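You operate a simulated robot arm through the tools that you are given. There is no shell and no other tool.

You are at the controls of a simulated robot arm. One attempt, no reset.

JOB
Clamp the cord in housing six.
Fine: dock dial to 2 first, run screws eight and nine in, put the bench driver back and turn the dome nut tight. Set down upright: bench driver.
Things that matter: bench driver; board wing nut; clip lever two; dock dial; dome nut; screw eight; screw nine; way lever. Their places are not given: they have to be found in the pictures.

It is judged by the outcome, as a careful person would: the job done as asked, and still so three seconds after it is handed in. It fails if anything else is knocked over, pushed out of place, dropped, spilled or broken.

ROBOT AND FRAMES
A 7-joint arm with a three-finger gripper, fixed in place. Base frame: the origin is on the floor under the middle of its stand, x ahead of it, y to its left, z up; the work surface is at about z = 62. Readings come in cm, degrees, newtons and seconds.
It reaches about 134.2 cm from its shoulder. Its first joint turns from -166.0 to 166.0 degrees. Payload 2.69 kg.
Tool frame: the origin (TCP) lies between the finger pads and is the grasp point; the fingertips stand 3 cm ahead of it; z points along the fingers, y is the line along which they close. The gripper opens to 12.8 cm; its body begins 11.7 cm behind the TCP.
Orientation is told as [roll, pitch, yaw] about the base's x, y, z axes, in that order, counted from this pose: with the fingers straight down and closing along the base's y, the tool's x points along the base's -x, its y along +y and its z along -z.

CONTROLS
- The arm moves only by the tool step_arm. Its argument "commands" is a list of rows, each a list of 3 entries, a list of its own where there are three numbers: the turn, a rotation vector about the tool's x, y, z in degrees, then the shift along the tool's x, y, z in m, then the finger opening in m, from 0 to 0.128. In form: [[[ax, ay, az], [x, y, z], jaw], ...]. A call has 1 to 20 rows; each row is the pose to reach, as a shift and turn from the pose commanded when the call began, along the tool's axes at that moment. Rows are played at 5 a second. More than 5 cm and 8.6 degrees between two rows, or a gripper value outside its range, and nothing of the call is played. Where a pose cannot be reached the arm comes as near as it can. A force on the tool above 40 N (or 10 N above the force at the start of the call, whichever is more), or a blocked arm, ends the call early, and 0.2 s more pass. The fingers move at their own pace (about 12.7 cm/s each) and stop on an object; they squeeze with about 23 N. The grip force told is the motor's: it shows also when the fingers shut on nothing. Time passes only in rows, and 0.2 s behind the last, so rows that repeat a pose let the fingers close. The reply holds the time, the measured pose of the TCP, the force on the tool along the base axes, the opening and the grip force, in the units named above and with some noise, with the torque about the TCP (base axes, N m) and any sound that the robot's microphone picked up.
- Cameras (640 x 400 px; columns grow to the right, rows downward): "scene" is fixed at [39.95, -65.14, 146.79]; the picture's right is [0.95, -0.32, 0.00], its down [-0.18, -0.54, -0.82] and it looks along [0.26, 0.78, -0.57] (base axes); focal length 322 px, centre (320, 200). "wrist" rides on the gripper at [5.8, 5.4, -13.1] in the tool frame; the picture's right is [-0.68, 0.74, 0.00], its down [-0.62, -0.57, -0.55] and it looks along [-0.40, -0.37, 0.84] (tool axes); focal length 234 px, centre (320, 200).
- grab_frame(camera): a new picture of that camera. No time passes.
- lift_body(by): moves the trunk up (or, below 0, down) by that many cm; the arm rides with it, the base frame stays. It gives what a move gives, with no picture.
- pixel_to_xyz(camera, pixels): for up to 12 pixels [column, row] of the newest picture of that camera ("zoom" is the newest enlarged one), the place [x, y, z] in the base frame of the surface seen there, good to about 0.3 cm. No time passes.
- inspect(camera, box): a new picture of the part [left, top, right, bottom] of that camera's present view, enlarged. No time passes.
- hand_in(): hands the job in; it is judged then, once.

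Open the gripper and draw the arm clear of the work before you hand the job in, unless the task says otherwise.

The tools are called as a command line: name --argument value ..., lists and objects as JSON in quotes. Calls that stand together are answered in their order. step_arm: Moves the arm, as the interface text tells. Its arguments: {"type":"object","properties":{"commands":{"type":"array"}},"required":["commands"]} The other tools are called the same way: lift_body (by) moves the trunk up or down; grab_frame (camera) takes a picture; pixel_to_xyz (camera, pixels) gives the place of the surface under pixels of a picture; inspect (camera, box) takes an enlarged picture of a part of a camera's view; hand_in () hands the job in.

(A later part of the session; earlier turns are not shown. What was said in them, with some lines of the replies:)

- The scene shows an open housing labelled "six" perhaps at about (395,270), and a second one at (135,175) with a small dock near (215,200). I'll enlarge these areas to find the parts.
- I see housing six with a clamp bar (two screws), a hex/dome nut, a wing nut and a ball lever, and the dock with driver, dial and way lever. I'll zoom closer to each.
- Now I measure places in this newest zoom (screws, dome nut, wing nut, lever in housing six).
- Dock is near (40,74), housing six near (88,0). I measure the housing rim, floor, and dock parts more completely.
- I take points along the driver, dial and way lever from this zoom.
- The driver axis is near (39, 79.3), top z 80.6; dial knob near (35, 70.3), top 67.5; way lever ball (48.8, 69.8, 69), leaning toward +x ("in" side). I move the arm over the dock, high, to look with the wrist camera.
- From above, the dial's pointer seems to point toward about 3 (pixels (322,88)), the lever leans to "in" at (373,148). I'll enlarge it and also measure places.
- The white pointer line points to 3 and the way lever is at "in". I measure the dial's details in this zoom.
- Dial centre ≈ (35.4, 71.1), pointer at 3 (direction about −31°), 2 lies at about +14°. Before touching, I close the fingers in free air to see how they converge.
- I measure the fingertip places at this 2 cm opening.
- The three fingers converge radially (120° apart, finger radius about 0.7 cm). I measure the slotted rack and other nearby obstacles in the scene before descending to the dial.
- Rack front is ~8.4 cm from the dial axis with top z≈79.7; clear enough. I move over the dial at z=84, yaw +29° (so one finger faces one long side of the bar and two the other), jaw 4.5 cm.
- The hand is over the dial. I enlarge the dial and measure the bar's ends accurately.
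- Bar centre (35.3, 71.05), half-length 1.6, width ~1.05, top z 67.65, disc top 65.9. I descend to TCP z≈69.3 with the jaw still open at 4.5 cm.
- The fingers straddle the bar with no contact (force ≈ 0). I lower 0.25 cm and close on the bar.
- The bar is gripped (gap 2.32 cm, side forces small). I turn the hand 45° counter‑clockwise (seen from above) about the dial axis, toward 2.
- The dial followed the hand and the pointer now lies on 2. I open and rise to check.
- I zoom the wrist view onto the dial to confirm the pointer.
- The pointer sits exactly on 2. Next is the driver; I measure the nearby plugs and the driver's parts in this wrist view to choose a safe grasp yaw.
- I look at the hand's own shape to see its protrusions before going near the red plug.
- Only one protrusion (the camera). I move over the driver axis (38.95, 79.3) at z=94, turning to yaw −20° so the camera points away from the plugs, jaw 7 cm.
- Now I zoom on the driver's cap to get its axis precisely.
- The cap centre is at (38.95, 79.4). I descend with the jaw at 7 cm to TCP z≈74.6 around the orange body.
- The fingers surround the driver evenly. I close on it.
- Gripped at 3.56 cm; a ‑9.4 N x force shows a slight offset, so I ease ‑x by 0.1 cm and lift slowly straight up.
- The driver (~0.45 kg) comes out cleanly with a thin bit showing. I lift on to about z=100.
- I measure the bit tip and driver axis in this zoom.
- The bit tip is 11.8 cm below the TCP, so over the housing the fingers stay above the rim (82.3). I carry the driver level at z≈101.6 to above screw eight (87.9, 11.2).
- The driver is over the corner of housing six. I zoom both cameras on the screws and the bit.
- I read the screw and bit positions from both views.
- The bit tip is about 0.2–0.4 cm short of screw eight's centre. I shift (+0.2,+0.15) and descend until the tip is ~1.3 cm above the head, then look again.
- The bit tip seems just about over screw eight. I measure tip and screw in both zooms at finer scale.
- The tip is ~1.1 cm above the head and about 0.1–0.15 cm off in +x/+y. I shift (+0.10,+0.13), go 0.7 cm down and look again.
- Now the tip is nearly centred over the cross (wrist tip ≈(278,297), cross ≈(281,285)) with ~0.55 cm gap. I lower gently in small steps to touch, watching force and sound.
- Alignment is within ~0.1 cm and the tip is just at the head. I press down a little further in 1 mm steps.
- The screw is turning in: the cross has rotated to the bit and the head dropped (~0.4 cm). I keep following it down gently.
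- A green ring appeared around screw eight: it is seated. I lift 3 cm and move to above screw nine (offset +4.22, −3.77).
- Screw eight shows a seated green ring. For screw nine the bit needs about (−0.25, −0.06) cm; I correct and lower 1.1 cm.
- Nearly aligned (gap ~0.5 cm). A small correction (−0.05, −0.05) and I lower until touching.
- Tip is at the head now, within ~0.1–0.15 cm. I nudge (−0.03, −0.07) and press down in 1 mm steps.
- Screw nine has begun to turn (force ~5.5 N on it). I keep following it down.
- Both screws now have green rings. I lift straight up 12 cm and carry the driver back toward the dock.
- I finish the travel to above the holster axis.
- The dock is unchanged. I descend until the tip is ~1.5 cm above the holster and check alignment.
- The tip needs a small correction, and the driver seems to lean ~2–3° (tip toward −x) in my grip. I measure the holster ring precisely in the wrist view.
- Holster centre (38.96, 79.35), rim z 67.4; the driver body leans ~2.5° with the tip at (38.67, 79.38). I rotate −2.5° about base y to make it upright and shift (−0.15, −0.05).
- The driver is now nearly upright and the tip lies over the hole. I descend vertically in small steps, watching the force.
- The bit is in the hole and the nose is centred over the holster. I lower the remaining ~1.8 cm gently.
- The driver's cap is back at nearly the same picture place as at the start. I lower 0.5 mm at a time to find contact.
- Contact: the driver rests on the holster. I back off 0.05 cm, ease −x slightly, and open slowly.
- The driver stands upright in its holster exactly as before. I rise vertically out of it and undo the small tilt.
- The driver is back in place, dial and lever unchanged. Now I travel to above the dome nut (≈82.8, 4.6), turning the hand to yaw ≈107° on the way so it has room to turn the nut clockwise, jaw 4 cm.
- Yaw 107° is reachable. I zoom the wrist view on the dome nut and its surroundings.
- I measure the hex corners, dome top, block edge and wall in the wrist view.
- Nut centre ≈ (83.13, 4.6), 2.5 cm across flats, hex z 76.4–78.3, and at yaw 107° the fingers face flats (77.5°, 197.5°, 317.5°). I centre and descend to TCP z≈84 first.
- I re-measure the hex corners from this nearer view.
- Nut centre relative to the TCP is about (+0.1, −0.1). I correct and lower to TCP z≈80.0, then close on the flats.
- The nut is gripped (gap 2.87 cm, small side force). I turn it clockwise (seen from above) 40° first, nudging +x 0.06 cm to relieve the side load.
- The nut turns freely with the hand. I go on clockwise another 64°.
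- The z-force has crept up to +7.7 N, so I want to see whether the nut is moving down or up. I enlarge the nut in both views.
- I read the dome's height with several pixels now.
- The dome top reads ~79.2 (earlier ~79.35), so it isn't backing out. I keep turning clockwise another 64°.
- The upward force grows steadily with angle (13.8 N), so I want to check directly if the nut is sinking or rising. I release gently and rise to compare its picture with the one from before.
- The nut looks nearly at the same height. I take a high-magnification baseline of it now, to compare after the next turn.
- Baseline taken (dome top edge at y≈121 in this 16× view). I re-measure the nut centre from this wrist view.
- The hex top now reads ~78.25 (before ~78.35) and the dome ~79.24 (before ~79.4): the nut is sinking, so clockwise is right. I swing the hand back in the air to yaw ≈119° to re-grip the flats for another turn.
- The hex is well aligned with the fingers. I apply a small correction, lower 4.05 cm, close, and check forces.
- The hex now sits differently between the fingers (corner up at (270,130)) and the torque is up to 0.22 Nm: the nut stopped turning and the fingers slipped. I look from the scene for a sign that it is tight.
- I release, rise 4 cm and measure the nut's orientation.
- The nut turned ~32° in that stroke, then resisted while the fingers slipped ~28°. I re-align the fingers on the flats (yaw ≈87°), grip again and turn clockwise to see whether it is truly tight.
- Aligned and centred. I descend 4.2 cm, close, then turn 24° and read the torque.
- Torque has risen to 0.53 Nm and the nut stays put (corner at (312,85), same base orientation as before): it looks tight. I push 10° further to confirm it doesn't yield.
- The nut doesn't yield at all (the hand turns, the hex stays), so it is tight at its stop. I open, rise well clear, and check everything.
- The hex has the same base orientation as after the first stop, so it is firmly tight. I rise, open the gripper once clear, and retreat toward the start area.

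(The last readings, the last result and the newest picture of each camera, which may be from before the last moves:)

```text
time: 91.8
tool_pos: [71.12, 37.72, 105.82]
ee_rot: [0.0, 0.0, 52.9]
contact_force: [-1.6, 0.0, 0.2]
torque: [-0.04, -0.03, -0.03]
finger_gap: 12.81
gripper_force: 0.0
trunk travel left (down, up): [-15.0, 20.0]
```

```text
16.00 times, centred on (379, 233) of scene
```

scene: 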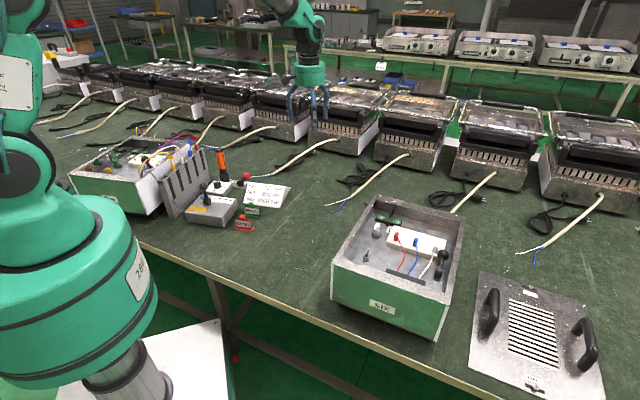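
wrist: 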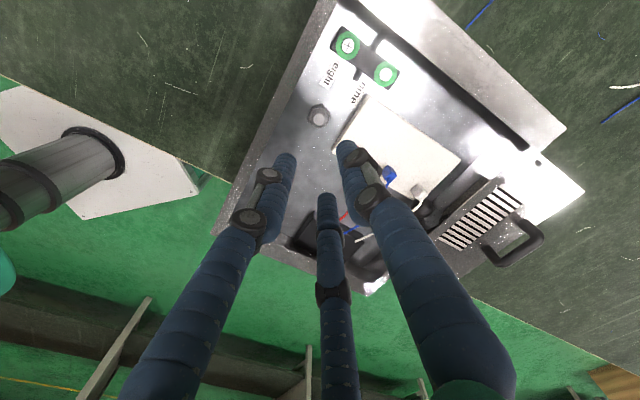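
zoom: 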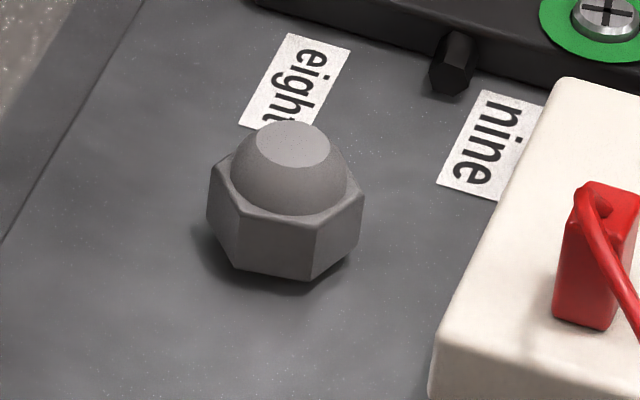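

Final pictures show: dial on 2, lever on "in", driver upright in its holster (280,100 in the dock zoom), both screws with green rings, dome nut tight, everything else unmoved, arm clear and gripper open. I hand the job in.

hand_in

```text
The job is handed in.
```

The cord in housing six is clamped, and I have handed the job in. I don't have the judge's result.

- **Dial:** I turned the dock dial from 3 to 2 before anything else. The way lever was already at "in" and I left it there.
- **Screws:** I ran eight and nine in with the bench driver. A green ring appeared around each one as it seated.
- **Driver:** It is back upright in its holster. It had leaned about 2.5° in my grip, so I straightened it before setting it down.
- **Dome nut:** I turned it clockwise about 200°, until it would not move any further. Trying again with about 0.5 Nm only made the fingers slip, so I took it as tight. The nut gives no visible sign like the screws' rings.

The wing nut and clip lever two were not touched, and nothing else looked out of place in the last pictures. The gripper is open and the arm is clear of the work.
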